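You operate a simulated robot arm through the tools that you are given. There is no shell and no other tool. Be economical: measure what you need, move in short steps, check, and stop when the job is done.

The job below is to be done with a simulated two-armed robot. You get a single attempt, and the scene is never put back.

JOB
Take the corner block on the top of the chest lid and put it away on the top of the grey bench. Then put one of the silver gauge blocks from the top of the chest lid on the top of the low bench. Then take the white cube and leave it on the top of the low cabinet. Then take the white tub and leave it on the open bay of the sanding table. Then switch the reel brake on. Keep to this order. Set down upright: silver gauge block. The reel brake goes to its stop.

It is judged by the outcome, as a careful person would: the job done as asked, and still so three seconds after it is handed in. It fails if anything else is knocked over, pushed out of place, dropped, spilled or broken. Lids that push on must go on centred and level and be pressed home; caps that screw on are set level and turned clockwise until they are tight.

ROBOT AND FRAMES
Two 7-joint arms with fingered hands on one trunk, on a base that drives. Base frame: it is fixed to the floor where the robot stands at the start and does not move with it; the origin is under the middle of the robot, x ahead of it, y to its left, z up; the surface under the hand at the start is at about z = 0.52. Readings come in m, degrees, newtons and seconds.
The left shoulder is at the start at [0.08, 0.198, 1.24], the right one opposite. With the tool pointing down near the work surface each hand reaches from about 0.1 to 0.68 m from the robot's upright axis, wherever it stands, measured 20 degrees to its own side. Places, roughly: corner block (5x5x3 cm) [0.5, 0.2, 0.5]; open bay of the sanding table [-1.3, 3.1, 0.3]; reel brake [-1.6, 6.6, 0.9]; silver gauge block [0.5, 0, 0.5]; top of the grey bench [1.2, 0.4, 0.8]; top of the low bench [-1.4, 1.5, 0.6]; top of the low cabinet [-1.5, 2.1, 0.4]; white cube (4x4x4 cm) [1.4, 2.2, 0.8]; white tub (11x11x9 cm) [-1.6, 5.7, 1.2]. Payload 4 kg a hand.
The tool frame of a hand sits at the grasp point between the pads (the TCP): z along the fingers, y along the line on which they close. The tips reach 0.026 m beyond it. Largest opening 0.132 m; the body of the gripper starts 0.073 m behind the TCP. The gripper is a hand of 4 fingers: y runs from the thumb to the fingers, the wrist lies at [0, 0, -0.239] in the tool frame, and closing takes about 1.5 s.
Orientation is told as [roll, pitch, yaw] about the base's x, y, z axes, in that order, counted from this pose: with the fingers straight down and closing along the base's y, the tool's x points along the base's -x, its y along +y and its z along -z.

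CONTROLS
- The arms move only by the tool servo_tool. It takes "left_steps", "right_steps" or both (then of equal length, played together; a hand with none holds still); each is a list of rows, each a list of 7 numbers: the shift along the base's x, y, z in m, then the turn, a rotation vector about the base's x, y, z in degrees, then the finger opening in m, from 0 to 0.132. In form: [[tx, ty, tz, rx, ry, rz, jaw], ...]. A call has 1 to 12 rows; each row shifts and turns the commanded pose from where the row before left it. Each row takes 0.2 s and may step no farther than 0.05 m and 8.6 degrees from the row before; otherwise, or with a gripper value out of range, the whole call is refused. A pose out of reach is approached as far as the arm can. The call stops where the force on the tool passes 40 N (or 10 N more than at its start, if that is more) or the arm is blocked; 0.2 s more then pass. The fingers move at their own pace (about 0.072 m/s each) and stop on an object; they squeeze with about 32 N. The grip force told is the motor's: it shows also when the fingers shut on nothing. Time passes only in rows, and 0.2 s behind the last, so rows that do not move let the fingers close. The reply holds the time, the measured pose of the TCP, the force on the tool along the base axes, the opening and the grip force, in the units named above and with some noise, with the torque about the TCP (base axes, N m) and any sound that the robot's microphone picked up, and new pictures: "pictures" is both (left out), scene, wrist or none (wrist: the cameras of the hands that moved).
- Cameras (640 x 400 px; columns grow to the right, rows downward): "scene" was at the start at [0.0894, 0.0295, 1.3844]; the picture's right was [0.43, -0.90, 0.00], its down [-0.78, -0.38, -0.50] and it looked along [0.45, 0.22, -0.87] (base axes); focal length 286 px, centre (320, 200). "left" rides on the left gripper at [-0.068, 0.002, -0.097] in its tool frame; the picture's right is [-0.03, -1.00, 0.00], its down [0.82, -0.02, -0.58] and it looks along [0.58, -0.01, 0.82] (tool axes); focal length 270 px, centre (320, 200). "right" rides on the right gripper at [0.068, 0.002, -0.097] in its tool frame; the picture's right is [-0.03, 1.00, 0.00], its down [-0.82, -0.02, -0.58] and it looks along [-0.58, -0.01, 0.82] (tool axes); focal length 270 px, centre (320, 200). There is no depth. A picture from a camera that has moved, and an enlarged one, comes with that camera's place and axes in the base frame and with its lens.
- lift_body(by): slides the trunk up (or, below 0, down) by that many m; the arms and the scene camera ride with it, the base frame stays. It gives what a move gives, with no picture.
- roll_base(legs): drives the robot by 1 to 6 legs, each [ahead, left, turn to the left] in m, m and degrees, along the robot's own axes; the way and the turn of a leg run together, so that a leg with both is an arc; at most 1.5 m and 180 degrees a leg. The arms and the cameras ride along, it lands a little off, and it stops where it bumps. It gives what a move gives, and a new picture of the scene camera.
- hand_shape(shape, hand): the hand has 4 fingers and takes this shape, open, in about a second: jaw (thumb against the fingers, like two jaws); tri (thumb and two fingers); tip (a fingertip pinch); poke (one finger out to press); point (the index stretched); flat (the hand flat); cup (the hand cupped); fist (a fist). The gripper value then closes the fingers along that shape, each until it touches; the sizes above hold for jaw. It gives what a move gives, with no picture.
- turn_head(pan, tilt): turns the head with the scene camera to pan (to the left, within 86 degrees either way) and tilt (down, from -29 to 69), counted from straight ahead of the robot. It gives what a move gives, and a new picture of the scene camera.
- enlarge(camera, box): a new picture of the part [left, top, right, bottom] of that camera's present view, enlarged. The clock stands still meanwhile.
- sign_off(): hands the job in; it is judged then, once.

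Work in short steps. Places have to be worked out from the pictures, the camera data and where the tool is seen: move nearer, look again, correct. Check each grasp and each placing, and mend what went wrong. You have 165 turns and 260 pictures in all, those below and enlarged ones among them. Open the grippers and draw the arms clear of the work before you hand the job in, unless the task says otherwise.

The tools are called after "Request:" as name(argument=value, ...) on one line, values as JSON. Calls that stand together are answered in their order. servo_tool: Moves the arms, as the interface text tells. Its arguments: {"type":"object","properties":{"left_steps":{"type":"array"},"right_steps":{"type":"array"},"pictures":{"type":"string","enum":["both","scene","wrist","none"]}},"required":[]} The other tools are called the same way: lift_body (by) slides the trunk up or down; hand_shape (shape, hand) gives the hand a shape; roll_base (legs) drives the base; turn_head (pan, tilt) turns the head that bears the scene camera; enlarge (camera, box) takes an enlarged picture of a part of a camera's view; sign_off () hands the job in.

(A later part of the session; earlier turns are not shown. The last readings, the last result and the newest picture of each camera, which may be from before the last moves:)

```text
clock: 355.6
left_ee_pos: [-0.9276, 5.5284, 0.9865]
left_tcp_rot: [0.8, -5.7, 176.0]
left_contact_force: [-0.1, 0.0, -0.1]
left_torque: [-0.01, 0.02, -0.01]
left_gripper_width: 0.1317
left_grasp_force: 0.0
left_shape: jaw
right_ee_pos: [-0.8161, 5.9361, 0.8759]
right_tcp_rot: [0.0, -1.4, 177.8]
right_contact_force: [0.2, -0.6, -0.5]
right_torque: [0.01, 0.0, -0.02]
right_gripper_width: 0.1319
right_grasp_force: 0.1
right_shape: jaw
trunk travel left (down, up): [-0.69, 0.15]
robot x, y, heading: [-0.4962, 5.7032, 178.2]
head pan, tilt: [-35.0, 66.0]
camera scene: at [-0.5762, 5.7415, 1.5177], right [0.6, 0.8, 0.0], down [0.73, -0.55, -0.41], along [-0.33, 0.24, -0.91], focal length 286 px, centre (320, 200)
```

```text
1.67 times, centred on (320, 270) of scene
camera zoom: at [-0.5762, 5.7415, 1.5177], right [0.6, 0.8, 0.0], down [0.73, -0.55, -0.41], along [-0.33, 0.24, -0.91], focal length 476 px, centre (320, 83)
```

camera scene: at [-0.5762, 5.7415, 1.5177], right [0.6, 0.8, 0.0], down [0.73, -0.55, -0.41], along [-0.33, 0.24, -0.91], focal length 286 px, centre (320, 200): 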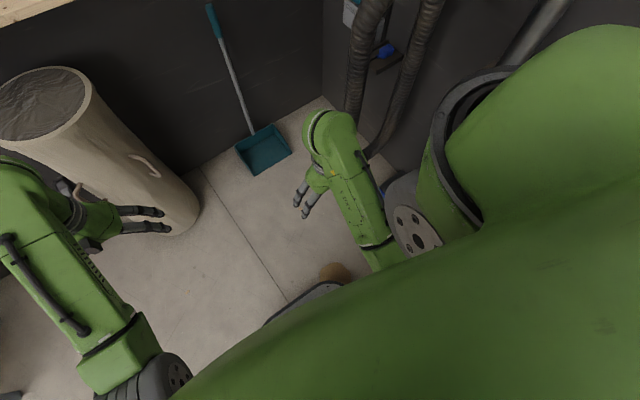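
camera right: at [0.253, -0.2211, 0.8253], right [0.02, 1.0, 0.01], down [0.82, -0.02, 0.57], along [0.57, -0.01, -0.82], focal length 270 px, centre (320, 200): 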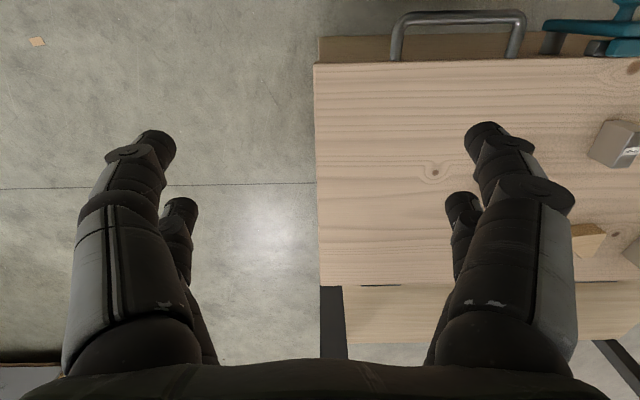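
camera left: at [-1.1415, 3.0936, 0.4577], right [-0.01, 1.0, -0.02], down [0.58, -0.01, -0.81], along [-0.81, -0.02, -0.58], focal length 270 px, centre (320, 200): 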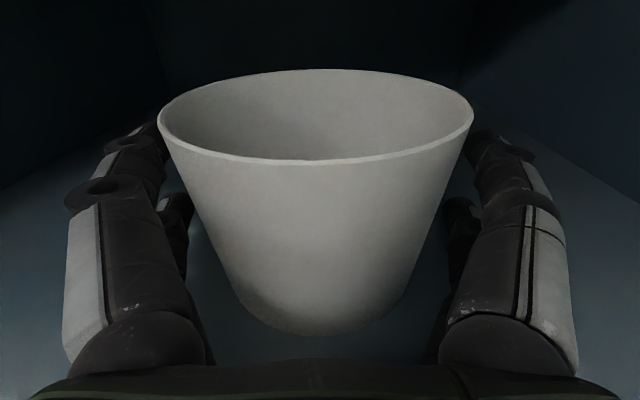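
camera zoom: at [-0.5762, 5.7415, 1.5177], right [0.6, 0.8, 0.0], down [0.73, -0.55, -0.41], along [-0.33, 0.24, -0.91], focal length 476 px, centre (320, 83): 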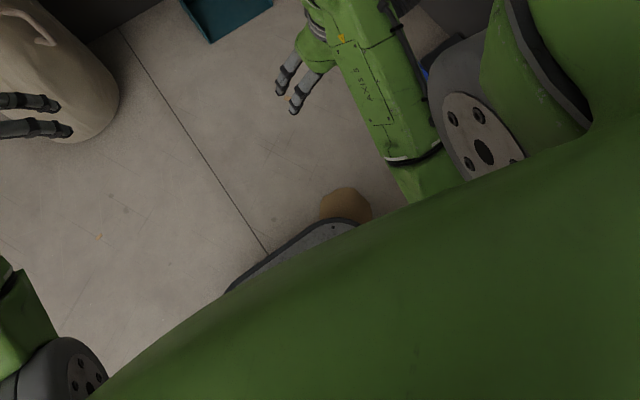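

The tan thing at about (−0.74,5.95) is a real obstacle (unmoved). I route south of it: raise the trunk a little so the hands clear the drum, then sidestep, advance, and turn toward the reel.

Request:
lift_body(by=0.1)

Request:
roll_base(legs=[[-0.06, 0.12, 0], [0.53, 0, 1.8]])

```text
clock: 356.9
left_ee_pos: [-0.9275, 5.5288, 1.0853]
left_tcp_rot: [0.8, -5.7, 175.9]
left_contact_force: [0.0, 0.1, 0.8]
left_torque: [0.0, -0.02, -0.01]
left_gripper_width: 0.1317
left_grasp_force: 0.1
left_shape: jaw
right_ee_pos: [-0.8142, 5.9361, 0.9759]
right_tcp_rot: [0.1, -1.2, 177.9]
right_contact_force: [1.0, 0.4, 0.0]
right_torque: [0.0, 0.02, 0.0]
right_gripper_width: 0.1319
right_grasp_force: 0.1
right_shape: jaw
trunk travel left (down, up): [-0.79, 0.05]
robot x, y, heading: [-0.4975, 5.7036, 178.3]
head pan, tilt: [-35.0, 66.0]
```

```text
clock: 360.9
left_ee_pos: [-1.3868, 5.4009, 1.0879]
left_tcp_rot: [0.9, -5.7, 177.8]
left_contact_force: [-0.4, 0.5, -0.3]
left_torque: [0.04, 0.0, 0.01]
left_gripper_width: 0.1317
left_grasp_force: 0.0
left_shape: jaw
right_ee_pos: [-1.2872, 5.813, 0.9765]
right_tcp_rot: [0.0, -1.4, 179.7]
right_contact_force: [0.2, 0.1, 0.3]
right_torque: [-0.05, 0.0, 0.0]
right_gripper_width: 0.1318
right_grasp_force: 0.0
right_shape: jaw
trunk travel left (down, up): [-0.79, 0.05]
robot x, y, heading: [-0.9663, 5.5898, -179.8]
head pan, tilt: [-35.0, 66.0]
camera scene: at [-1.0409, 5.6252, 1.6178], right [0.57, 0.82, 0.0], down [0.75, -0.52, -0.41], along [-0.33, 0.23, -0.91], focal length 286 px, centre (320, 200)
```

scene: 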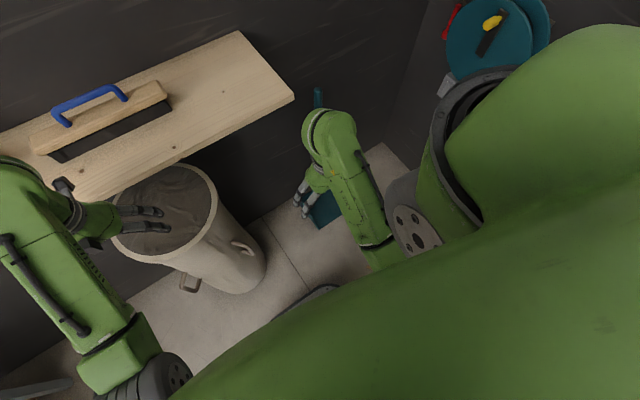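

Red lever visible at the reel's left side. I pull the left hand in a bit, then turn toward the reel.

Request:
servo_tool(left_steps=[[0.03, 0, 0.01, 0, 0, 0, 0.132], [0.03, 0, 0.01, 0, 0, 0, 0.132], [0.02, 0, 0.01, 0, 0, 0, 0.132], [0, 0, 0, 0, 0, 0, 0.132]], pictures="none")

Request:
roll_base(legs=[[0, 0, -65]])

Request:
turn_head(pan=0, tilt=35)

```text
clock: 361.9
left_ee_pos: [-1.306, 5.3998, 1.0849]
left_tcp_rot: [0.8, -5.9, 177.7]
left_contact_force: [0.0, 0.3, 0.5]
left_torque: [0.0, 0.01, 0.04]
left_gripper_width: 0.1318
left_grasp_force: 0.0
left_shape: jaw
left hand out of reach, approached as far as the arm can: row 1, 2, 3
right_ee_pos: [-1.2893, 5.8118, 0.9757]
right_tcp_rot: [0.1, -1.2, 179.8]
right_contact_force: [0.9, 0.3, -1.0]
right_torque: [0.01, 0.01, -0.03]
right_gripper_width: 0.1316
right_grasp_force: 0.0
right_shape: jaw
trunk travel left (down, up): [-0.79, 0.05]
robot x, y, heading: [-0.9614, 5.5909, -179.8]
head pan, tilt: [-35.0, 66.0]
```

```text
clock: 365.2
left_ee_pos: [-1.28, 5.822, 1.0855]
left_tcp_rot: [0.8, -5.9, 112.4]
left_contact_force: [-0.9, -0.3, 0.3]
left_torque: [-0.02, 0.03, 0.01]
left_gripper_width: 0.1318
left_grasp_force: 0.0
left_shape: jaw
right_ee_pos: [-0.8981, 5.9766, 0.9747]
right_tcp_rot: [0.0, -1.2, 114.4]
right_contact_force: [-0.6, -0.6, -0.3]
right_torque: [0.01, 0.02, 0.01]
right_gripper_width: 0.1318
right_grasp_force: 0.0
right_shape: jaw
trunk travel left (down, up): [-0.79, 0.05]
robot x, y, heading: [-0.9605, 5.5912, 114.7]
head pan, tilt: [-35.0, 66.0]
camera scene: at [-0.9669, 5.6767, 1.6177], right [0.98, -0.18, 0.0], down [-0.16, -0.9, -0.41], along [0.07, 0.4, -0.91], focal length 286 px, centre (320, 200)
```

scene: 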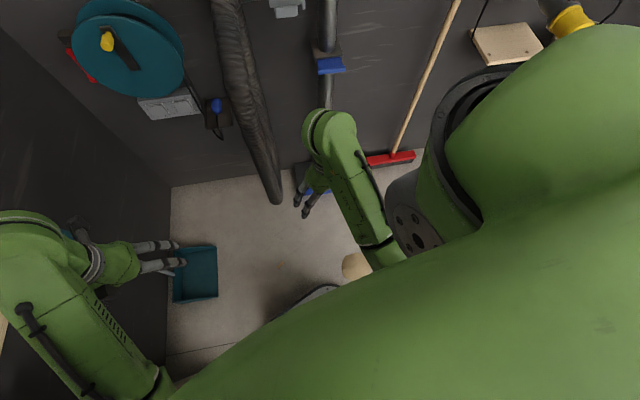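

```text
clock: 366.2
left_ee_pos: [-1.2804, 5.8223, 1.0846]
left_tcp_rot: [0.9, -5.9, 112.4]
left_contact_force: [-0.3, 0.2, -1.4]
left_torque: [0.04, 0.01, -0.01]
left_gripper_width: 0.1316
left_grasp_force: 0.0
left_shape: jaw
right_ee_pos: [-0.898, 5.9784, 0.976]
right_tcp_rot: [0.2, -1.3, 114.4]
right_contact_force: [-0.3, -0.3, 0.6]
right_torque: [0.02, 0.02, 0.02]
right_gripper_width: 0.1319
right_grasp_force: 0.1
right_shape: jaw
trunk travel left (down, up): [-0.79, 0.05]
robot x, y, heading: [-0.9622, 5.591, 114.6]
head pan, tilt: [0.0, 35.0]
camera scene: at [-1.0139, 5.6982, 1.6585], right [0.91, 0.42, 0.0], down [0.24, -0.52, -0.82], along [-0.34, 0.74, -0.57], focal length 286 px, centre (320, 200)
```

scene: 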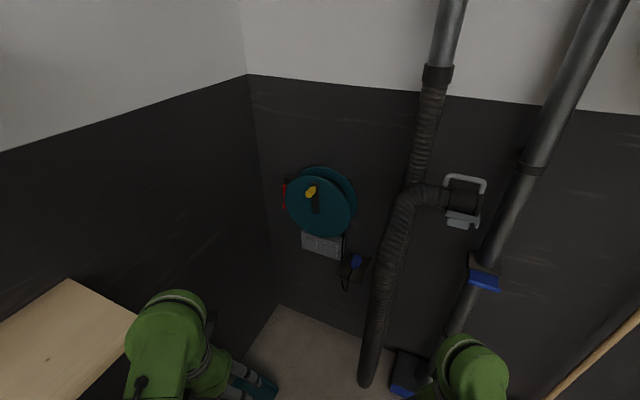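

I enlarge the reel.

Request:
enlarge(camera="scene", box=[260, 150, 380, 270])

```text
3.33 times, centred on (320, 210) of scene
camera zoom: at [-1.0139, 5.6982, 1.6585], right [0.91, 0.42, 0.0], down [0.24, -0.52, -0.82], along [-0.34, 0.74, -0.57], focal length 952 px, centre (320, 167)
```

zoom: 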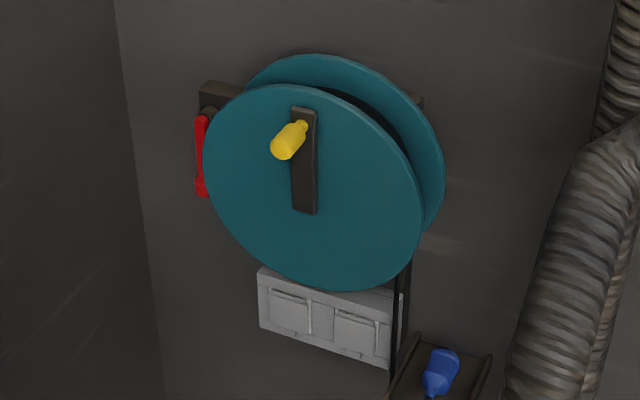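

The brake is the red lever left of the reel at ≈(−1.63,6.64,0.90). I move a bit closer and enlarge it.

Request:
roll_base(legs=[[0.2, 0.07, 0]])

Request:
enlarge(camera="scene", box=[250, 170, 370, 290])

```text
clock: 367.8
left_ee_pos: [-1.4247, 5.9701, 1.0869]
left_tcp_rot: [0.9, -6.1, 112.5]
left_contact_force: [0.1, 0.0, 0.8]
left_torque: [0.06, 0.02, -0.01]
left_gripper_width: 0.1318
left_grasp_force: 0.1
left_shape: jaw
right_ee_pos: [-1.0445, 6.1281, 0.9766]
right_tcp_rot: [0.2, -1.5, 114.5]
right_contact_force: [0.1, -0.3, 0.8]
right_torque: [0.02, 0.06, -0.03]
right_gripper_width: 0.1317
right_grasp_force: 0.0
right_shape: jaw
trunk travel left (down, up): [-0.79, 0.05]
robot x, y, heading: [-1.1098, 5.7428, 114.8]
head pan, tilt: [0.0, 35.0]
camera scene: at [-1.1563, 5.8449, 1.6591], right [0.91, 0.42, 0.0], down [0.24, -0.52, -0.82], along [-0.35, 0.75, -0.57], focal length 286 px, centre (320, 200)
```

scene: 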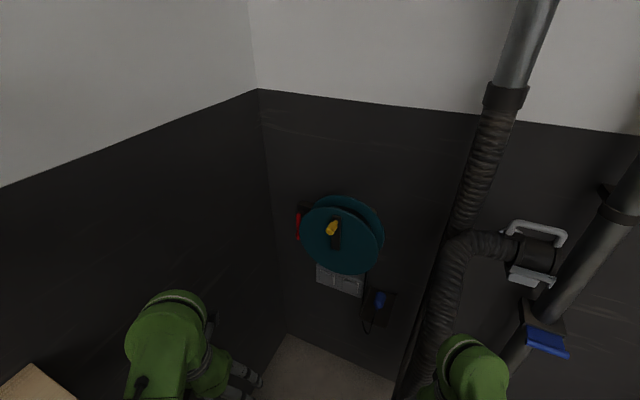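

```text
3.33 times, centred on (310, 230) of scene
camera zoom: at [-1.1563, 5.8449, 1.6591], right [0.91, 0.42, 0.0], down [0.24, -0.52, -0.82], along [-0.35, 0.75, -0.57], focal length 952 px, centre (353, 100)
```

zoom: 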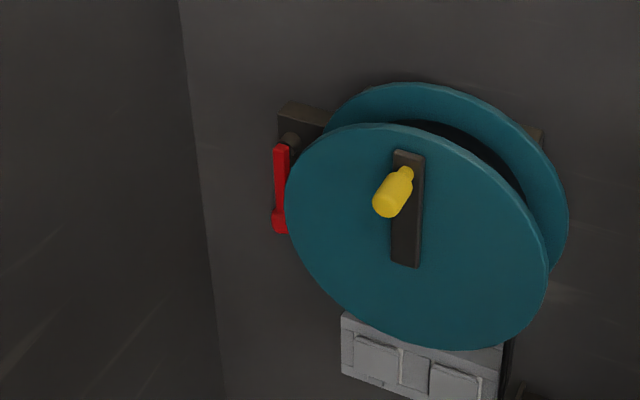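

The lever hangs from a pivot on the bracket. I need a closer view: I bring the left hand up to horizontal, pointing north, in moderate steps, so its camera looks at the lever.

Request:
servo_tool(left_steps=[[-0.005, 0.02, 0, 8, 0, -2, 0.1], [-0.005, 0.02, 0, 8, 0, -2, 0.1], [-0.005, 0.02, 0, 8, 0, -2, 0.1], [-0.005, 0.02, 0, 8, 0, -2, 0.1], [-0.005, 0.02, 0, 8, 0, -2, 0.1], [-0.005, 0.02, 0, 8, 0, -2, 0.1], [0, 0, 0, 0, 0, 0, 0.1]], pictures="both")

```text
clock: 369.3
left_ee_pos: [-1.3994, 6.1054, 1.0771]
left_tcp_rot: [-18.9, -50.0, 101.7]
left_contact_force: [0.8, -0.3, -0.2]
left_torque: [0.01, -0.01, 0.03]
left_gripper_width: 0.1003
left_grasp_force: 0.0
left_shape: jaw
right_ee_pos: [-1.0452, 6.1298, 0.9757]
right_tcp_rot: [-0.1, -1.2, 114.5]
right_contact_force: [0.2, 0.3, 0.3]
right_torque: [0.0, 0.02, 0.01]
right_gripper_width: 0.1319
right_grasp_force: 0.1
right_shape: jaw
trunk travel left (down, up): [-0.79, 0.05]
robot x, y, heading: [-1.1124, 5.7417, 114.8]
head pan, tilt: [0.0, 35.0]
stopped in row 7 (left hand): the arm was blocked; the commanded pose is now the measured one
camera scene: at [-1.1614, 5.85, 1.6585], right [0.91, 0.42, 0.0], down [0.24, -0.52, -0.82], along [-0.34, 0.74, -0.57], focal length 286 px, centre (320, 200)
camera left: at [-1.4269, 6.0726, 1.1886], right [0.97, -0.04, 0.23], down [0.03, -0.96, -0.27], along [0.23, 0.27, -0.94], focal length 270 px, centre (320, 200)
```

scene: 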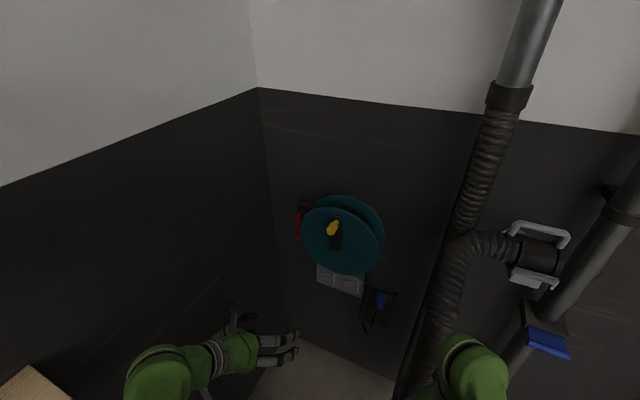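
left: 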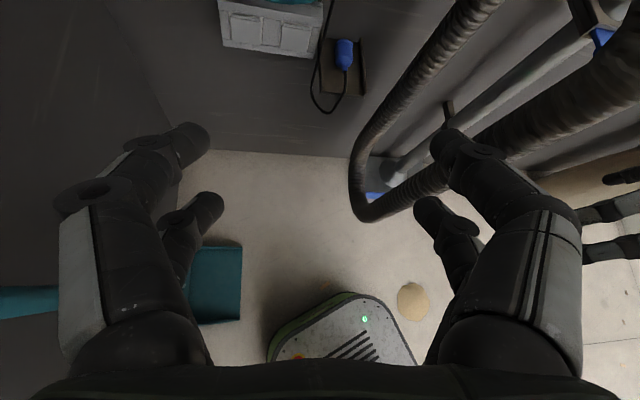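

Blocked, likely the elbow at the shelf end. I retract that move partly to free the arm.

Request:
servo_tool(left_steps=[[0.02, -0.01, 0, -6, 0, 0, 0.1], [0.02, -0.02, 0, -6, 0, 0, 0.1], [0.02, -0.02, 0, -6, 0, 0, 0.1], [0.02, -0.02, 0, -6, 4, 0, 0.1], [0.02, -0.02, 0, -6, 4, 0, 0.1], [0, 0, 0, -6, 4, 0, 0.1], [0, 0, 0, 0, 0, 0, 0.1]], pictures="none")

Request:
turn_head(pan=75, tilt=50)

```text
clock: 370.9
left_ee_pos: [-1.3009, 6.0157, 1.0816]
left_tcp_rot: [0.6, -15.7, 92.7]
left_contact_force: [0.5, -0.1, 0.5]
left_torque: [-0.04, 0.0, 0.01]
left_gripper_width: 0.1004
left_grasp_force: 0.0
left_shape: jaw
right_ee_pos: [-1.0446, 6.13, 0.9753]
right_tcp_rot: [0.1, -1.3, 114.5]
right_contact_force: [0.5, -0.9, 0.2]
right_torque: [-0.01, -0.01, 0.01]
right_gripper_width: 0.1321
right_grasp_force: 0.1
right_shape: jaw
trunk travel left (down, up): [-0.79, 0.05]
robot x, y, heading: [-1.1126, 5.7458, 114.7]
head pan, tilt: [0.0, 35.0]
```

```text
clock: 372.4
left_ee_pos: [-1.3002, 6.0156, 1.0802]
left_tcp_rot: [0.5, -15.7, 92.7]
left_contact_force: [0.0, -0.2, 0.5]
left_torque: [0.02, -0.01, -0.01]
left_gripper_width: 0.1003
left_grasp_force: 0.1
left_shape: jaw
right_ee_pos: [-1.0463, 6.1305, 0.9754]
right_tcp_rot: [0.0, -1.3, 114.5]
right_contact_force: [-0.6, 0.0, 0.9]
right_torque: [-0.03, 0.05, -0.01]
right_gripper_width: 0.1318
right_grasp_force: 0.0
right_shape: jaw
trunk travel left (down, up): [-0.79, 0.05]
robot x, y, heading: [-1.1098, 5.7408, 114.5]
head pan, tilt: [75.0, 50.0]
camera scene: at [-1.1997, 5.7563, 1.6369], right [-0.17, 0.99, 0.0], down [0.75, 0.13, -0.64], along [-0.63, -0.11, -0.77], focal length 286 px, centre (320, 200)
```

scene: 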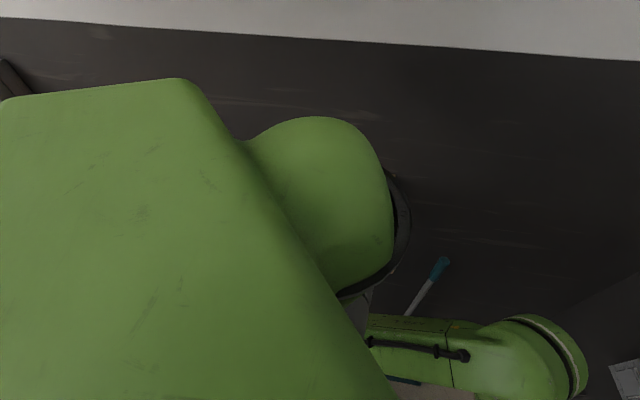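

I pull the right hand in and move the robot further north (clear of the shelf end), heading ~100°.

Request:
servo_tool(right_steps=[[0.015, -0.035, 0, 0, 0, 0, 0.1], [0.015, -0.035, 0, 0, 0, 0, 0.1], [0.015, -0.03, 0, 0, 0, 0, 0.1], [0, 0, 0, 0, 0, 0, 0.1]], pictures="none")

Request:
roll_base(legs=[[0.18, -0.03, -14]])

Request:
turn_head(pan=25, tilt=45)

```text
clock: 373.4
left_ee_pos: [-1.3008, 6.0162, 1.0771]
left_tcp_rot: [0.5, -15.7, 92.7]
left_contact_force: [-0.4, -0.5, -0.4]
left_torque: [0.01, 0.02, -0.02]
left_gripper_width: 0.1004
left_grasp_force: 0.1
left_shape: jaw
right_ee_pos: [-1.0074, 6.0358, 0.9778]
right_tcp_rot: [-0.2, -2.4, 116.5]
right_contact_force: [0.9, -0.5, -0.6]
right_torque: [-0.05, -0.02, 0.01]
right_gripper_width: 0.1001
right_grasp_force: 0.0
right_shape: jaw
trunk travel left (down, up): [-0.79, 0.05]
robot x, y, heading: [-1.1099, 5.7384, 114.5]
head pan, tilt: [75.0, 50.0]
```

```text
clock: 374.9
left_ee_pos: [-1.255, 6.2308, 1.0811]
left_tcp_rot: [0.5, -15.9, 78.6]
left_contact_force: [-0.2, -1.8, -0.7]
left_torque: [0.02, -0.01, -0.04]
left_gripper_width: 0.1002
left_grasp_force: 0.2
left_shape: jaw
right_ee_pos: [-0.9647, 6.174, 0.9799]
right_tcp_rot: [-0.2, -2.1, 102.2]
right_contact_force: [0.0, -0.4, 0.8]
right_torque: [0.02, 0.02, 0.01]
right_gripper_width: 0.1002
right_grasp_force: 0.1
right_shape: jaw
trunk travel left (down, up): [-0.79, 0.05]
robot x, y, heading: [-1.1375, 5.9202, 100.6]
head pan, tilt: [75.0, 50.0]
camera scene: at [-1.2198, 5.9515, 1.6373], right [0.08, 1.0, 0.0], down [0.76, -0.06, -0.64], along [-0.64, 0.05, -0.77], focal length 286 px, centre (320, 200)
```

scene: 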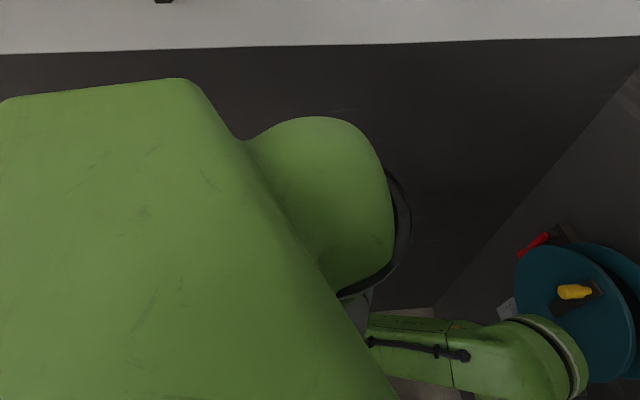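

```text
clock: 376.1
left_ee_pos: [-1.2538, 6.2338, 1.0785]
left_tcp_rot: [0.5, -15.8, 78.4]
left_contact_force: [0.1, -0.3, 0.3]
left_torque: [-0.02, -0.01, 0.02]
left_gripper_width: 0.1
left_grasp_force: 0.1
left_shape: jaw
right_ee_pos: [-0.966, 6.1771, 0.9774]
right_tcp_rot: [-0.1, -1.8, 102.5]
right_contact_force: [0.8, -0.5, 0.2]
right_torque: [-0.02, -0.01, 0.04]
right_gripper_width: 0.1004
right_grasp_force: 0.0
right_shape: jaw
trunk travel left (down, up): [-0.79, 0.05]
robot x, y, heading: [-1.1381, 5.919, 100.5]
head pan, tilt: [25.0, 45.0]
camera scene: at [-1.1902, 6.0167, 1.6439], right [0.81, 0.58, 0.0], down [0.41, -0.57, -0.71], along [-0.41, 0.57, -0.71], focal length 286 px, centre (320, 200)
```

scene: 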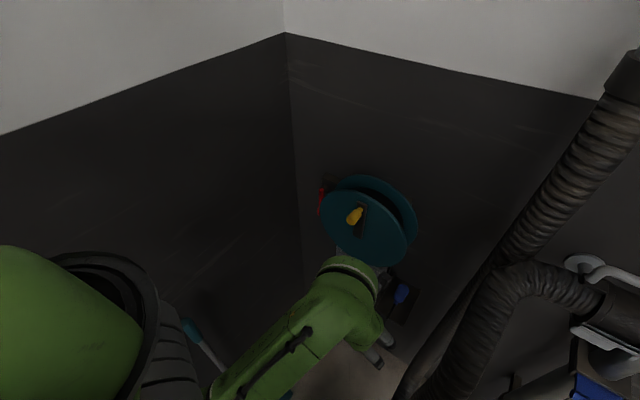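

Triangulating gives the lever about from (−1.56,6.54,1.04) at the pivot down to (−1.60,6.59,0.87). I bring the left hand to horizontal in front of it for a close look.

Request:
servo_tool(left_steps=[[-0.02, -0.02, 0, 8, 0, 1, 0.1], [-0.025, -0.01, 0, 8, 0, 1, 0.1], [-0.025, 0, -0.01, 8, 0, 1, 0.1], [-0.025, 0, -0.01, 8, 0, 1, 0.1], [-0.025, 0, -0.01, 8, 0, 1, 0.1], [-0.025, 0, -0.01, 8, 0, 1, 0.1], [-0.025, 0, -0.01, 8, 0, 1, 0.1], [-0.025, 0, -0.01, 8, 0, 1, 0.1], [-0.025, 0, -0.01, 8, 0, 1, 0.1], [0, 0, 0, 0, 0, 0, 0.1]], pictures="both")

```text
clock: 377.4
left_ee_pos: [-1.2763, 6.2068, 1.0435]
left_tcp_rot: [12.0, -58.8, 51.3]
left_contact_force: [-0.4, -0.6, -0.3]
left_torque: [-0.03, 0.03, -0.02]
left_gripper_width: 0.1002
left_grasp_force: 0.1
left_shape: jaw
left hand out of reach, approached as far as the arm can: row 4
right_ee_pos: [-0.965, 6.1786, 0.978]
right_tcp_rot: [0.0, -1.9, 102.6]
right_contact_force: [0.6, -0.4, 0.5]
right_torque: [0.0, -0.02, 0.02]
right_gripper_width: 0.1002
right_grasp_force: 0.1
right_shape: jaw
trunk travel left (down, up): [-0.79, 0.05]
robot x, y, heading: [-1.135, 5.9231, 100.7]
head pan, tilt: [25.0, 45.0]
stopped in row 6 (left hand): the arm was blocked; the commanded pose is now the measured one
camera scene: at [-1.1903, 6.0179, 1.6438], right [0.81, 0.58, 0.0], down [0.41, -0.57, -0.71], along [-0.41, 0.57, -0.71], focal length 286 px, centre (320, 200)
camera left: at [-1.2908, 6.1592, 1.1517], right [0.88, -0.46, -0.09], down [-0.46, -0.79, -0.41], along [0.12, 0.4, -0.91], focal length 270 px, centre (320, 200)
```

scene: 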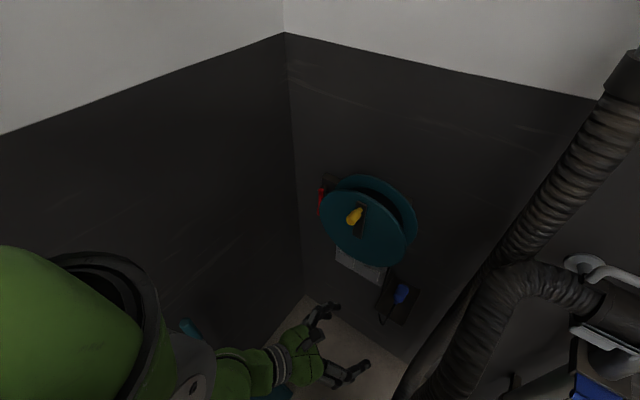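
left: 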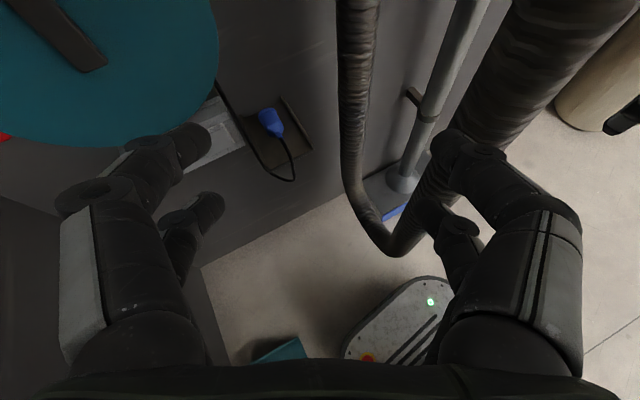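

The arm is too folded this close. I back the robot to the previous spot and extend the hand forward there instead (as in the tub pose).

Request:
roll_base(legs=[[-0.18, 0.03, 14]])

Request:
servo_tool(left_steps=[[-0.03, 0.03, 0, 0, 0, 5, 0.1], [-0.03, 0.03, 0, 4, 0, 5, 0.1], [-0.03, 0.03, 0, 5, 0, 5, 0.1], [-0.03, 0.03, -0.01, 5, 0, 5, 0.1], [-0.03, 0.03, -0.01, 5, 0, 5, 0.1], [-0.03, 0.03, -0.01, 5, 0, 5, 0.1], [-0.03, 0.03, 0, 5, 0, 0, 0.1], [0, 0, 0, 0, 0, 0, 0.1]], pictures="both")

```text
clock: 378.9
left_ee_pos: [-1.3177, 5.9919, 1.0442]
left_tcp_rot: [11.9, -58.7, 65.0]
left_contact_force: [-0.2, -0.4, -0.1]
left_torque: [0.02, -0.01, -0.04]
left_gripper_width: 0.1002
left_grasp_force: 0.1
left_shape: jaw
right_ee_pos: [-1.0077, 6.0384, 0.9775]
right_tcp_rot: [-0.1, -1.8, 116.2]
right_contact_force: [-0.3, 0.3, 0.5]
right_torque: [-0.03, -0.03, 0.0]
right_gripper_width: 0.1003
right_grasp_force: 0.0
right_shape: jaw
trunk travel left (down, up): [-0.79, 0.05]
robot x, y, heading: [-1.1098, 5.7432, 114.2]
head pan, tilt: [25.0, 45.0]
camera scene: at [-1.1893, 5.832, 1.6434], right [0.65, 0.76, 0.0], down [0.54, -0.46, -0.7], along [-0.54, 0.46, -0.71], focal length 286 px, centre (320, 200)
```

scene: 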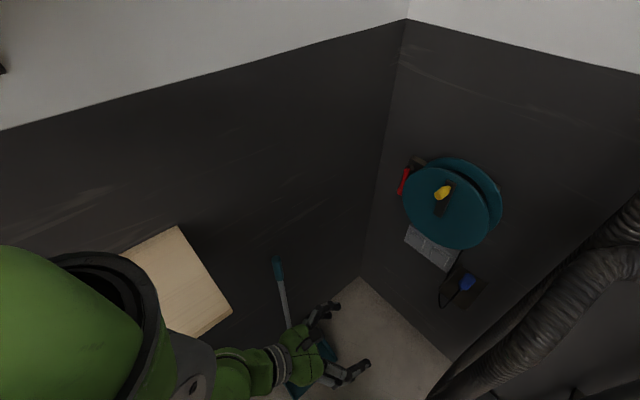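

```text
clock: 380.7
left_ee_pos: [-1.5275, 6.1991, 1.0138]
left_tcp_rot: [55.1, -86.6, 53.1]
left_contact_force: [0.1, -0.2, 0.5]
left_torque: [0.01, 0.0, 0.0]
left_gripper_width: 0.0999
left_grasp_force: 0.0
left_shape: jaw
right_ee_pos: [-1.0073, 6.0365, 0.9784]
right_tcp_rot: [-0.1, -1.8, 116.4]
right_contact_force: [-0.2, -0.1, -0.2]
right_torque: [0.01, 0.04, 0.0]
right_gripper_width: 0.1004
right_grasp_force: 0.0
right_shape: jaw
trunk travel left (down, up): [-0.79, 0.05]
robot x, y, heading: [-1.1094, 5.7447, 114.5]
head pan, tilt: [25.0, 45.0]
camera scene: at [-1.1875, 5.8267, 1.6438], right [0.65, 0.76, 0.0], down [0.54, -0.46, -0.71], along [-0.54, 0.46, -0.71], focal length 286 px, centre (320, 200)
camera left: at [-1.4955, 6.1102, 1.085], right [0.95, 0.31, -0.02], down [0.17, -0.58, -0.8], along [-0.26, 0.75, -0.6], focal length 270 px, centre (320, 200)
```

scene: 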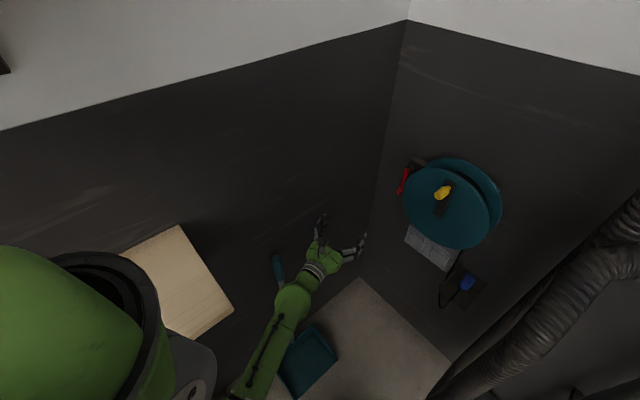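
left: 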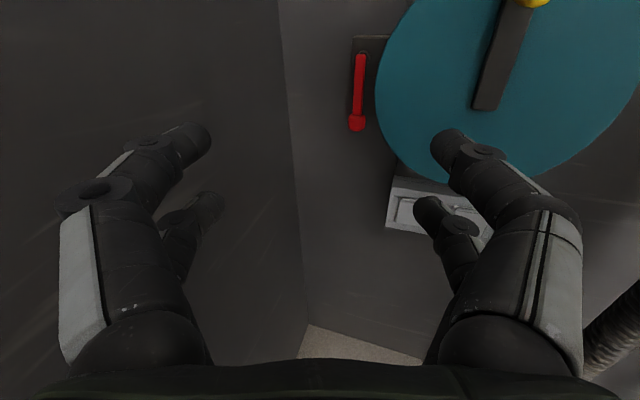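

Excellent: the red lever is visible. I enlarge it.

Request:
enlarge(camera="left", box=[320, 20, 420, 150])

Request:
enlarge(camera="scene", box=[370, 140, 520, 260])

```text
3.08 times, centred on (370, 85) of left
camera zoom: at [-1.4955, 6.1102, 1.085], right [0.95, 0.31, -0.02], down [0.17, -0.58, -0.8], along [-0.26, 0.75, -0.6], focal length 832 px, centre (166, 554)
```

zoom: 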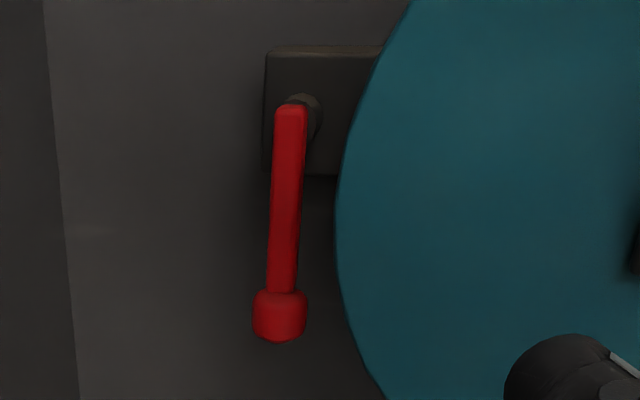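

```text
3.33 times, centred on (445, 200) of scene
camera zoom: at [-1.1875, 5.8267, 1.6438], right [0.65, 0.76, 0.0], down [0.54, -0.46, -0.71], along [-0.54, 0.46, -0.71], focal length 952 px, centre (-97, 200)
```

zoom: 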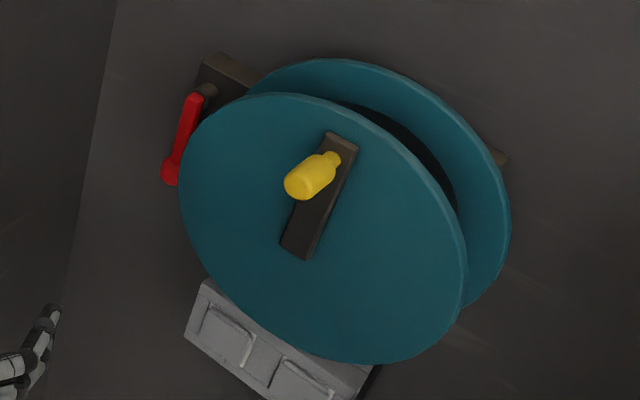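

Triangulated: pivot (−1.577,6.56,1.018), ball at the lower end (−1.577,6.547,0.918); it hangs vertically and swings parallel to the wall. The reel blocks the right side, so "on" should be to the left/up. I give the left hand the poke shape to push it with one finger.

Request:
hand_shape(shape="poke", hand="left")

Request:
servo_tool(left_steps=[[0, 0, 0, 0, 0, -5, 0.1], [0, 0, 0, 0, 0, -5, 0.1], [0, 0, 0, 0, 0, -5, 0.1], [0, 0, 0, 0, 0, 0, 0.1]], pictures="both")

```text
clock: 381.6
left_ee_pos: [-1.5266, 6.1993, 1.0138]
left_tcp_rot: [55.4, -86.5, 52.9]
left_contact_force: [0.8, -0.1, -0.1]
left_torque: [-0.01, 0.0, -0.02]
left_gripper_width: 0.0001
left_grasp_force: 0.0
left_shape: poke
right_ee_pos: [-1.0061, 6.0351, 0.9793]
right_tcp_rot: [-0.1, -1.8, 116.2]
right_contact_force: [-0.2, 0.2, 0.1]
right_torque: [-0.02, -0.02, 0.0]
right_gripper_width: 0.1003
right_grasp_force: 0.0
right_shape: jaw
trunk travel left (down, up): [-0.79, 0.05]
robot x, y, heading: [-1.1122, 5.744, 114.5]
head pan, tilt: [25.0, 45.0]
```

```text
clock: 382.6
left_ee_pos: [-1.5263, 6.2, 1.0152]
left_tcp_rot: [55.6, -86.6, 37.7]
left_contact_force: [0.7, 1.3, 0.2]
left_torque: [-0.01, 0.03, 0.02]
left_gripper_width: 0.0
left_grasp_force: 0.0
left_shape: poke
right_ee_pos: [-1.0066, 6.0361, 0.9776]
right_tcp_rot: [-0.1, -1.9, 116.3]
right_contact_force: [-0.1, -0.9, 0.0]
right_torque: [-0.03, -0.02, 0.0]
right_gripper_width: 0.1004
right_grasp_force: 0.0
right_shape: jaw
trunk travel left (down, up): [-0.79, 0.05]
robot x, y, heading: [-1.1113, 5.7484, 114.5]
head pan, tilt: [25.0, 45.0]
camera scene: at [-1.1873, 5.8267, 1.6438], right [0.65, 0.76, 0.0], down [0.54, -0.46, -0.71], along [-0.54, 0.46, -0.71], focal length 286 px, centre (320, 200)
camera left: at [-1.5196, 6.1054, 1.0862], right [1.0, 0.06, -0.02], down [0.01, -0.61, -0.8], along [-0.06, 0.79, -0.6], focal length 270 px, centre (320, 200)
```

scene: 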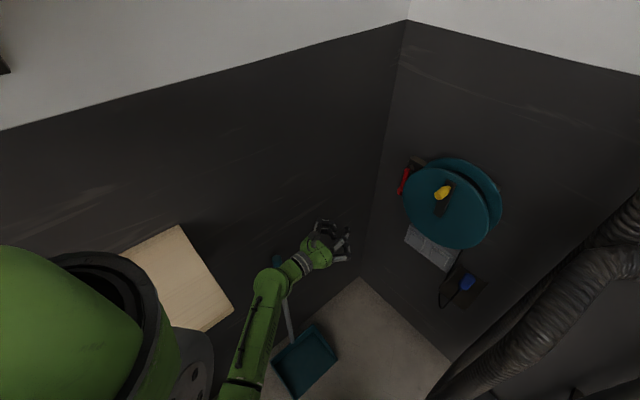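
left: 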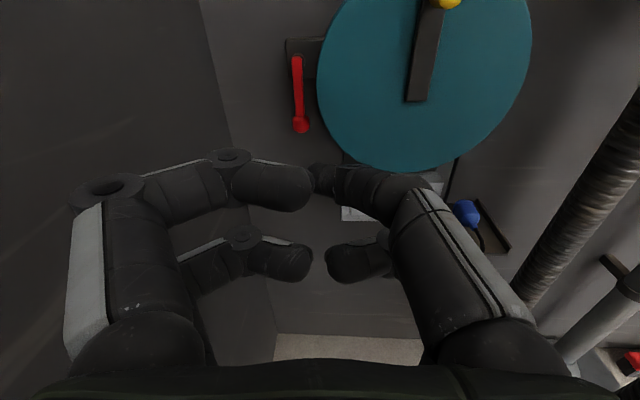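

The finger looks curled at 0.1; I command the fully open poke shape and look.

Request:
servo_tool(left_steps=[[0, 0, 0, 0, 0, 0, 0.132], [0, 0, 0, 0, 0, 0, 0.132], [0, 0, 0, 0, 0, 0, 0.132], [0, 0, 0, 0, 0, 0, 0.132], [0, 0, 0, 0, 0, 0, 0.132]], pictures="wrist")

```text
clock: 383.8
left_ee_pos: [-1.5262, 6.1994, 1.0142]
left_tcp_rot: [55.1, -86.5, 38.0]
left_contact_force: [-0.1, 0.5, -0.7]
left_torque: [0.02, 0.01, 0.0]
left_gripper_width: 0.0
left_grasp_force: 0.0
left_shape: poke
right_ee_pos: [-1.0065, 6.0361, 0.9779]
right_tcp_rot: [-0.1, -2.0, 116.4]
right_contact_force: [-0.2, 0.7, -0.4]
right_torque: [0.01, 0.01, -0.01]
right_gripper_width: 0.1004
right_grasp_force: 0.1
right_shape: jaw
trunk travel left (down, up): [-0.79, 0.05]
robot x, y, heading: [-1.1163, 5.7436, 114.4]
head pan, tilt: [25.0, 45.0]
camera left: at [-1.5197, 6.1055, 1.0861], right [1.0, 0.06, -0.02], down [0.01, -0.61, -0.8], along [-0.06, 0.79, -0.61], focal length 270 px, centre (320, 200)
```

left: 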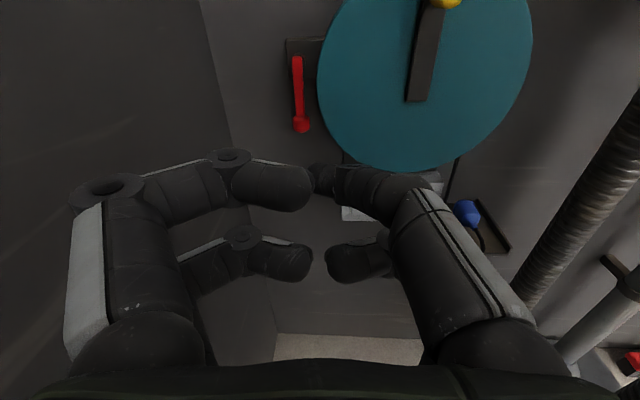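

Poke is bulky here; I try the "point" shape (index stretched).

Request:
hand_shape(shape="point", hand="left")

Request:
servo_tool(left_steps=[[0, 0, 0, 0, 0, 0, 0.132], [0, 0, 0, 0, 0, 0, 0.132], [0, 0, 0, 0, 0, 0, 0.132]], pictures="wrist")

```text
clock: 384.7
left_ee_pos: [-1.5258, 6.1998, 1.014]
left_tcp_rot: [55.1, -86.5, 38.0]
left_contact_force: [0.1, 0.5, 0.3]
left_torque: [-0.02, -0.01, 0.01]
left_gripper_width: 0.0001
left_grasp_force: 0.1
left_shape: point
right_ee_pos: [-1.0067, 6.0355, 0.9786]
right_tcp_rot: [-0.1, -1.9, 116.3]
right_contact_force: [-0.2, -0.7, -1.0]
right_torque: [-0.05, 0.02, 0.02]
right_gripper_width: 0.1
right_grasp_force: 0.1
right_shape: jaw
trunk travel left (down, up): [-0.79, 0.05]
robot x, y, heading: [-1.1156, 5.7446, 114.5]
head pan, tilt: [25.0, 45.0]
```

```text
clock: 385.5
left_ee_pos: [-1.5269, 6.2, 1.0148]
left_tcp_rot: [55.1, -86.7, 38.0]
left_contact_force: [-0.6, 0.4, -0.6]
left_torque: [0.0, 0.0, -0.01]
left_gripper_width: 0.0
left_grasp_force: 0.0
left_shape: point
right_ee_pos: [-1.0069, 6.0349, 0.9782]
right_tcp_rot: [-0.1, -1.9, 116.3]
right_contact_force: [-0.3, 0.9, 0.8]
right_torque: [0.01, 0.0, -0.04]
right_gripper_width: 0.1002
right_grasp_force: 0.0
right_shape: jaw
trunk travel left (down, up): [-0.79, 0.05]
robot x, y, heading: [-1.1158, 5.7446, 114.2]
head pan, tilt: [25.0, 45.0]
camera left: at [-1.5197, 6.1055, 1.0861], right [1.0, 0.06, -0.02], down [0.01, -0.61, -0.8], along [-0.06, 0.79, -0.6], focal length 270 px, centre (320, 200)
```

left: 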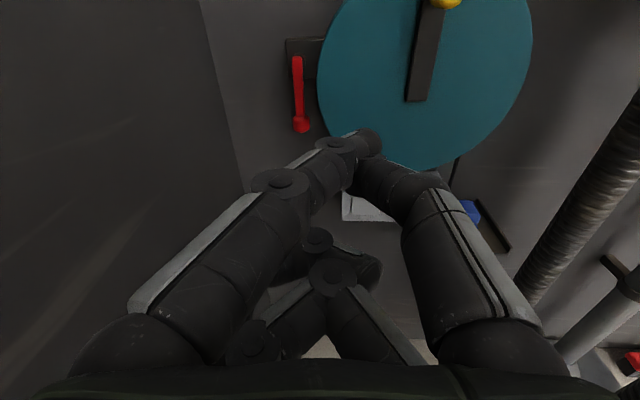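

The space below z≈0.92 is clear of the reel. I'll use the closed jaw as a pusher on the ball from its right side. First close the jaw shape, turn the hand to heading ~115° and lower the trunk in stages.

Request:
hand_shape(shape="jaw", hand="left")

Request:
servo_tool(left_steps=[[0, 0.02, 0, 0, 0, 7, 0.05], [0, 0.02, 0, 0, 0, 7, 0.0], [0, 0.02, 0, 0, 0, 6, 0.0], [0.005, 0.02, 0, 0, 0, 0, 0.0], [0.005, 0.02, 0, 0, 0, 0, 0.0], [0, 0, 0, 0, 0, 0, 0.0], [0, 0, 0, 0, 0, 0, 0.0]], pictures="none")

Request:
lift_body(by=-0.15)

Request:
servo_tool(left_steps=[[0, 0, 0.01, 0, 0, 0, 0.0], [0, 0, 0.01, 0, 0, 0, 0.0]], pictures="both")

```text
clock: 386.4
left_ee_pos: [-1.5269, 6.2001, 1.015]
left_tcp_rot: [55.2, -86.6, 38.0]
left_contact_force: [0.6, -0.1, -0.2]
left_torque: [-0.01, -0.04, 0.0]
left_gripper_width: 0.132
left_grasp_force: 0.2
left_shape: jaw
right_ee_pos: [-1.0072, 6.0359, 0.9781]
right_tcp_rot: [-0.1, -1.9, 116.3]
right_contact_force: [-0.9, -0.4, 0.2]
right_torque: [-0.01, 0.01, 0.01]
right_gripper_width: 0.1005
right_grasp_force: 0.1
right_shape: jaw
trunk travel left (down, up): [-0.79, 0.05]
robot x, y, heading: [-1.1135, 5.7483, 114.6]
head pan, tilt: [25.0, 45.0]
```

```text
clock: 388.0
left_ee_pos: [-1.5175, 6.2987, 1.0161]
left_tcp_rot: [55.5, -86.6, 57.7]
left_contact_force: [0.0, 0.0, -0.1]
left_torque: [0.02, 0.01, 0.0]
left_gripper_width: 0.0001
left_grasp_force: 31.9
left_shape: jaw
right_ee_pos: [-1.0063, 6.0357, 0.9788]
right_tcp_rot: [-0.1, -2.1, 116.4]
right_contact_force: [-0.2, 0.2, -0.6]
right_torque: [0.03, -0.01, -0.02]
right_gripper_width: 0.1003
right_grasp_force: 0.0
right_shape: jaw
trunk travel left (down, up): [-0.79, 0.05]
robot x, y, heading: [-1.1092, 5.7474, 114.3]
head pan, tilt: [25.0, 45.0]
```

```text
clock: 389.4
left_ee_pos: [-1.5298, 6.3257, 0.9019]
left_tcp_rot: [36.7, -85.3, 76.5]
left_contact_force: [0.2, -0.2, 1.6]
left_torque: [-0.1, -0.03, -0.04]
left_gripper_width: 0.0
left_grasp_force: 32.2
left_shape: jaw
right_ee_pos: [-0.9972, 5.9879, 0.8641]
right_tcp_rot: [1.7, 9.9, 117.3]
right_contact_force: [0.0, -1.2, -5.5]
right_torque: [0.14, 0.0, 0.01]
right_gripper_width: 0.1004
right_grasp_force: 0.1
right_shape: jaw
trunk travel left (down, up): [-0.694, 0.146]
robot x, y, heading: [-1.1137, 5.7517, 114.4]
head pan, tilt: [25.0, 45.0]
stopped: the arm was blocked; the commanded pose is now the measured one
```

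```text
clock: 390.0
left_ee_pos: [-1.5267, 6.3137, 0.929]
left_tcp_rot: [41.3, -85.9, 71.9]
left_contact_force: [0.1, 0.5, -0.1]
left_torque: [0.02, 0.03, 0.03]
left_gripper_width: 0.0
left_grasp_force: 32.3
left_shape: jaw
right_ee_pos: [-0.9929, 5.9717, 0.8639]
right_tcp_rot: [1.7, 9.8, 117.2]
right_contact_force: [0.2, -0.8, 0.3]
right_torque: [0.05, -0.01, 0.01]
right_gripper_width: 0.1004
right_grasp_force: 0.1
right_shape: jaw
trunk travel left (down, up): [-0.694, 0.146]
robot x, y, heading: [-1.1142, 5.7429, 114.3]
head pan, tilt: [25.0, 45.0]
camera scene: at [-1.2021, 5.8507, 1.5478], right [0.65, 0.76, -0.01], down [0.54, -0.47, -0.69], along [-0.53, 0.45, -0.72], focal length 286 px, centre (320, 200)
camera left: at [-1.4886, 6.2286, 1.001], right [0.92, 0.39, -0.02], down [0.23, -0.58, -0.78], along [-0.32, 0.72, -0.62], focal length 270 px, centre (320, 200)
```

scene: 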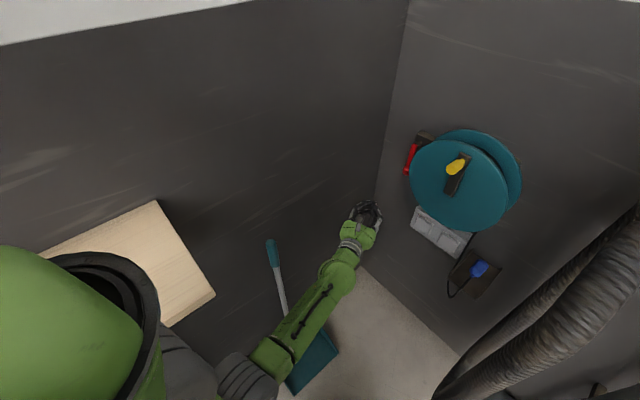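
left: 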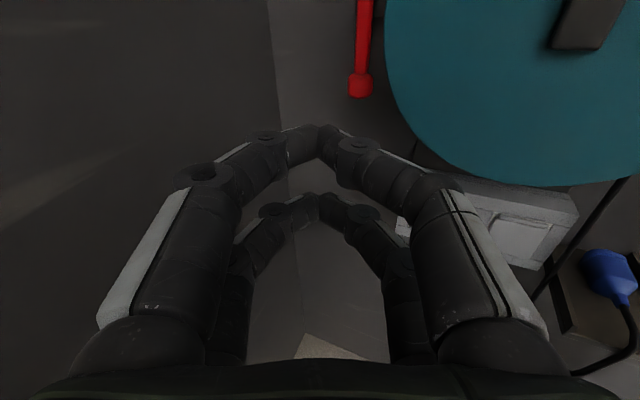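

Lever is right ahead. Instead of lowering more, I shift the hand right a bit and drive forward 0.1 m to be within reach.

Request:
servo_tool(left_steps=[[0.02, -0.01, 0, 0, 0, 0, 0.0], [0.02, -0.01, -0.01, 0, 0, 0, 0.0], [0.02, -0.01, -0.01, 0, 0, 0, 0.0], [0, 0, 0, 0, 0, 0, 0.0]], right_steps=[[-0.01, 0.02, 0.01, 0, 0, 0, 0.1], [-0.01, 0.02, 0.01, 0, 0, 0, 0.1], [-0.01, 0.02, 0.0, 0, 0, 0, 0.1], [0, 0, 0, 0, 0, 0, 0.1]], pictures="none")

Request:
roll_base(legs=[[0.1, 0, 0]])

Request:
servo_tool(left_steps=[[0, 0, 0, 0, 0, 0, 0.0]], pictures="wrist")

```text
clock: 391.2
left_ee_pos: [-1.4629, 6.2593, 0.925]
left_tcp_rot: [56.2, -87.6, 57.1]
left_contact_force: [0.9, 0.6, 0.6]
left_torque: [-0.02, 0.05, -0.02]
left_gripper_width: 0.0003
left_grasp_force: 32.5
left_shape: jaw
right_ee_pos: [-1.0148, 5.9911, 0.8728]
right_tcp_rot: [1.3, 11.3, 117.2]
right_contact_force: [0.5, 1.3, -0.7]
right_torque: [-0.04, -0.02, -0.01]
right_gripper_width: 0.1004
right_grasp_force: 0.1
right_shape: jaw
right hand out of reach, approached as far as the arm can: row 2
trunk travel left (down, up): [-0.694, 0.146]
robot x, y, heading: [-1.1152, 5.7472, 114.3]
head pan, tilt: [25.0, 45.0]
stopped in row 4 (right hand): the arm was blocked; the commanded pose is now the measured one
```

```text
clock: 392.3
left_ee_pos: [-1.5032, 6.3465, 0.9263]
left_tcp_rot: [59.4, -87.5, 53.9]
left_contact_force: [0.4, -0.7, 0.5]
left_torque: [0.0, 0.01, -0.02]
left_gripper_width: 0.0
left_grasp_force: 32.4
left_shape: jaw
right_ee_pos: [-1.0561, 6.0832, 0.8769]
right_tcp_rot: [1.1, 10.4, 117.1]
right_contact_force: [0.0, 0.8, -0.3]
right_torque: [0.0, 0.0, 0.03]
right_gripper_width: 0.1004
right_grasp_force: 0.1
right_shape: jaw
trunk travel left (down, up): [-0.694, 0.146]
robot x, y, heading: [-1.1544, 5.8375, 114.3]
head pan, tilt: [25.0, 45.0]
camera scene: at [-1.238, 5.8943, 1.5493], right [0.65, 0.76, 0.02], down [0.54, -0.45, -0.71], along [-0.53, 0.47, -0.7], focal length 286 px, centre (320, 200)
```

scene: 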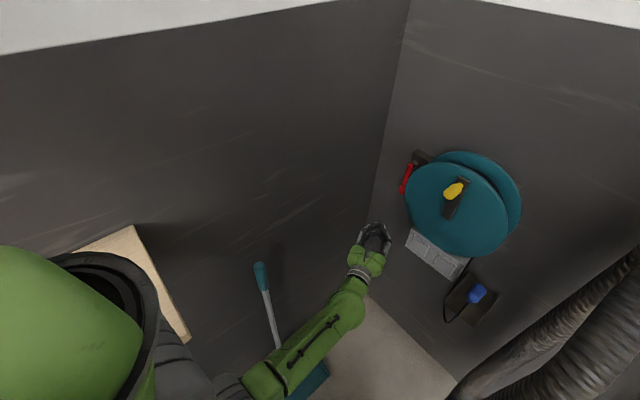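

```text
clock: 392.7
left_ee_pos: [-1.5039, 6.3489, 0.9244]
left_tcp_rot: [56.0, -87.4, 57.2]
left_contact_force: [0.1, 0.0, -0.5]
left_torque: [-0.01, -0.03, -0.01]
left_gripper_width: 0.0001
left_grasp_force: 31.9
left_shape: jaw
right_ee_pos: [-1.0549, 6.0815, 0.8731]
right_tcp_rot: [1.3, 11.2, 117.1]
right_contact_force: [0.3, -0.1, -0.5]
right_torque: [-0.01, -0.01, -0.04]
right_gripper_width: 0.1003
right_grasp_force: 0.0
right_shape: jaw
trunk travel left (down, up): [-0.694, 0.146]
robot x, y, heading: [-1.1553, 5.8349, 114.4]
head pan, tilt: [25.0, 45.0]
camera left: at [-1.4655, 6.262, 0.9942], right [0.92, 0.4, -0.01], down [0.23, -0.55, -0.8], along [-0.32, 0.73, -0.6], focal length 270 px, centre (320, 200)
```

left: 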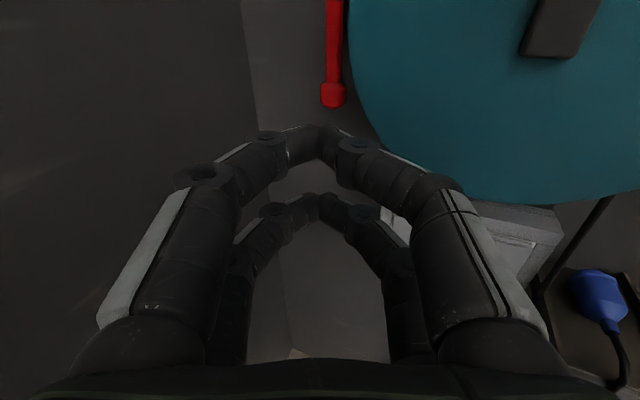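

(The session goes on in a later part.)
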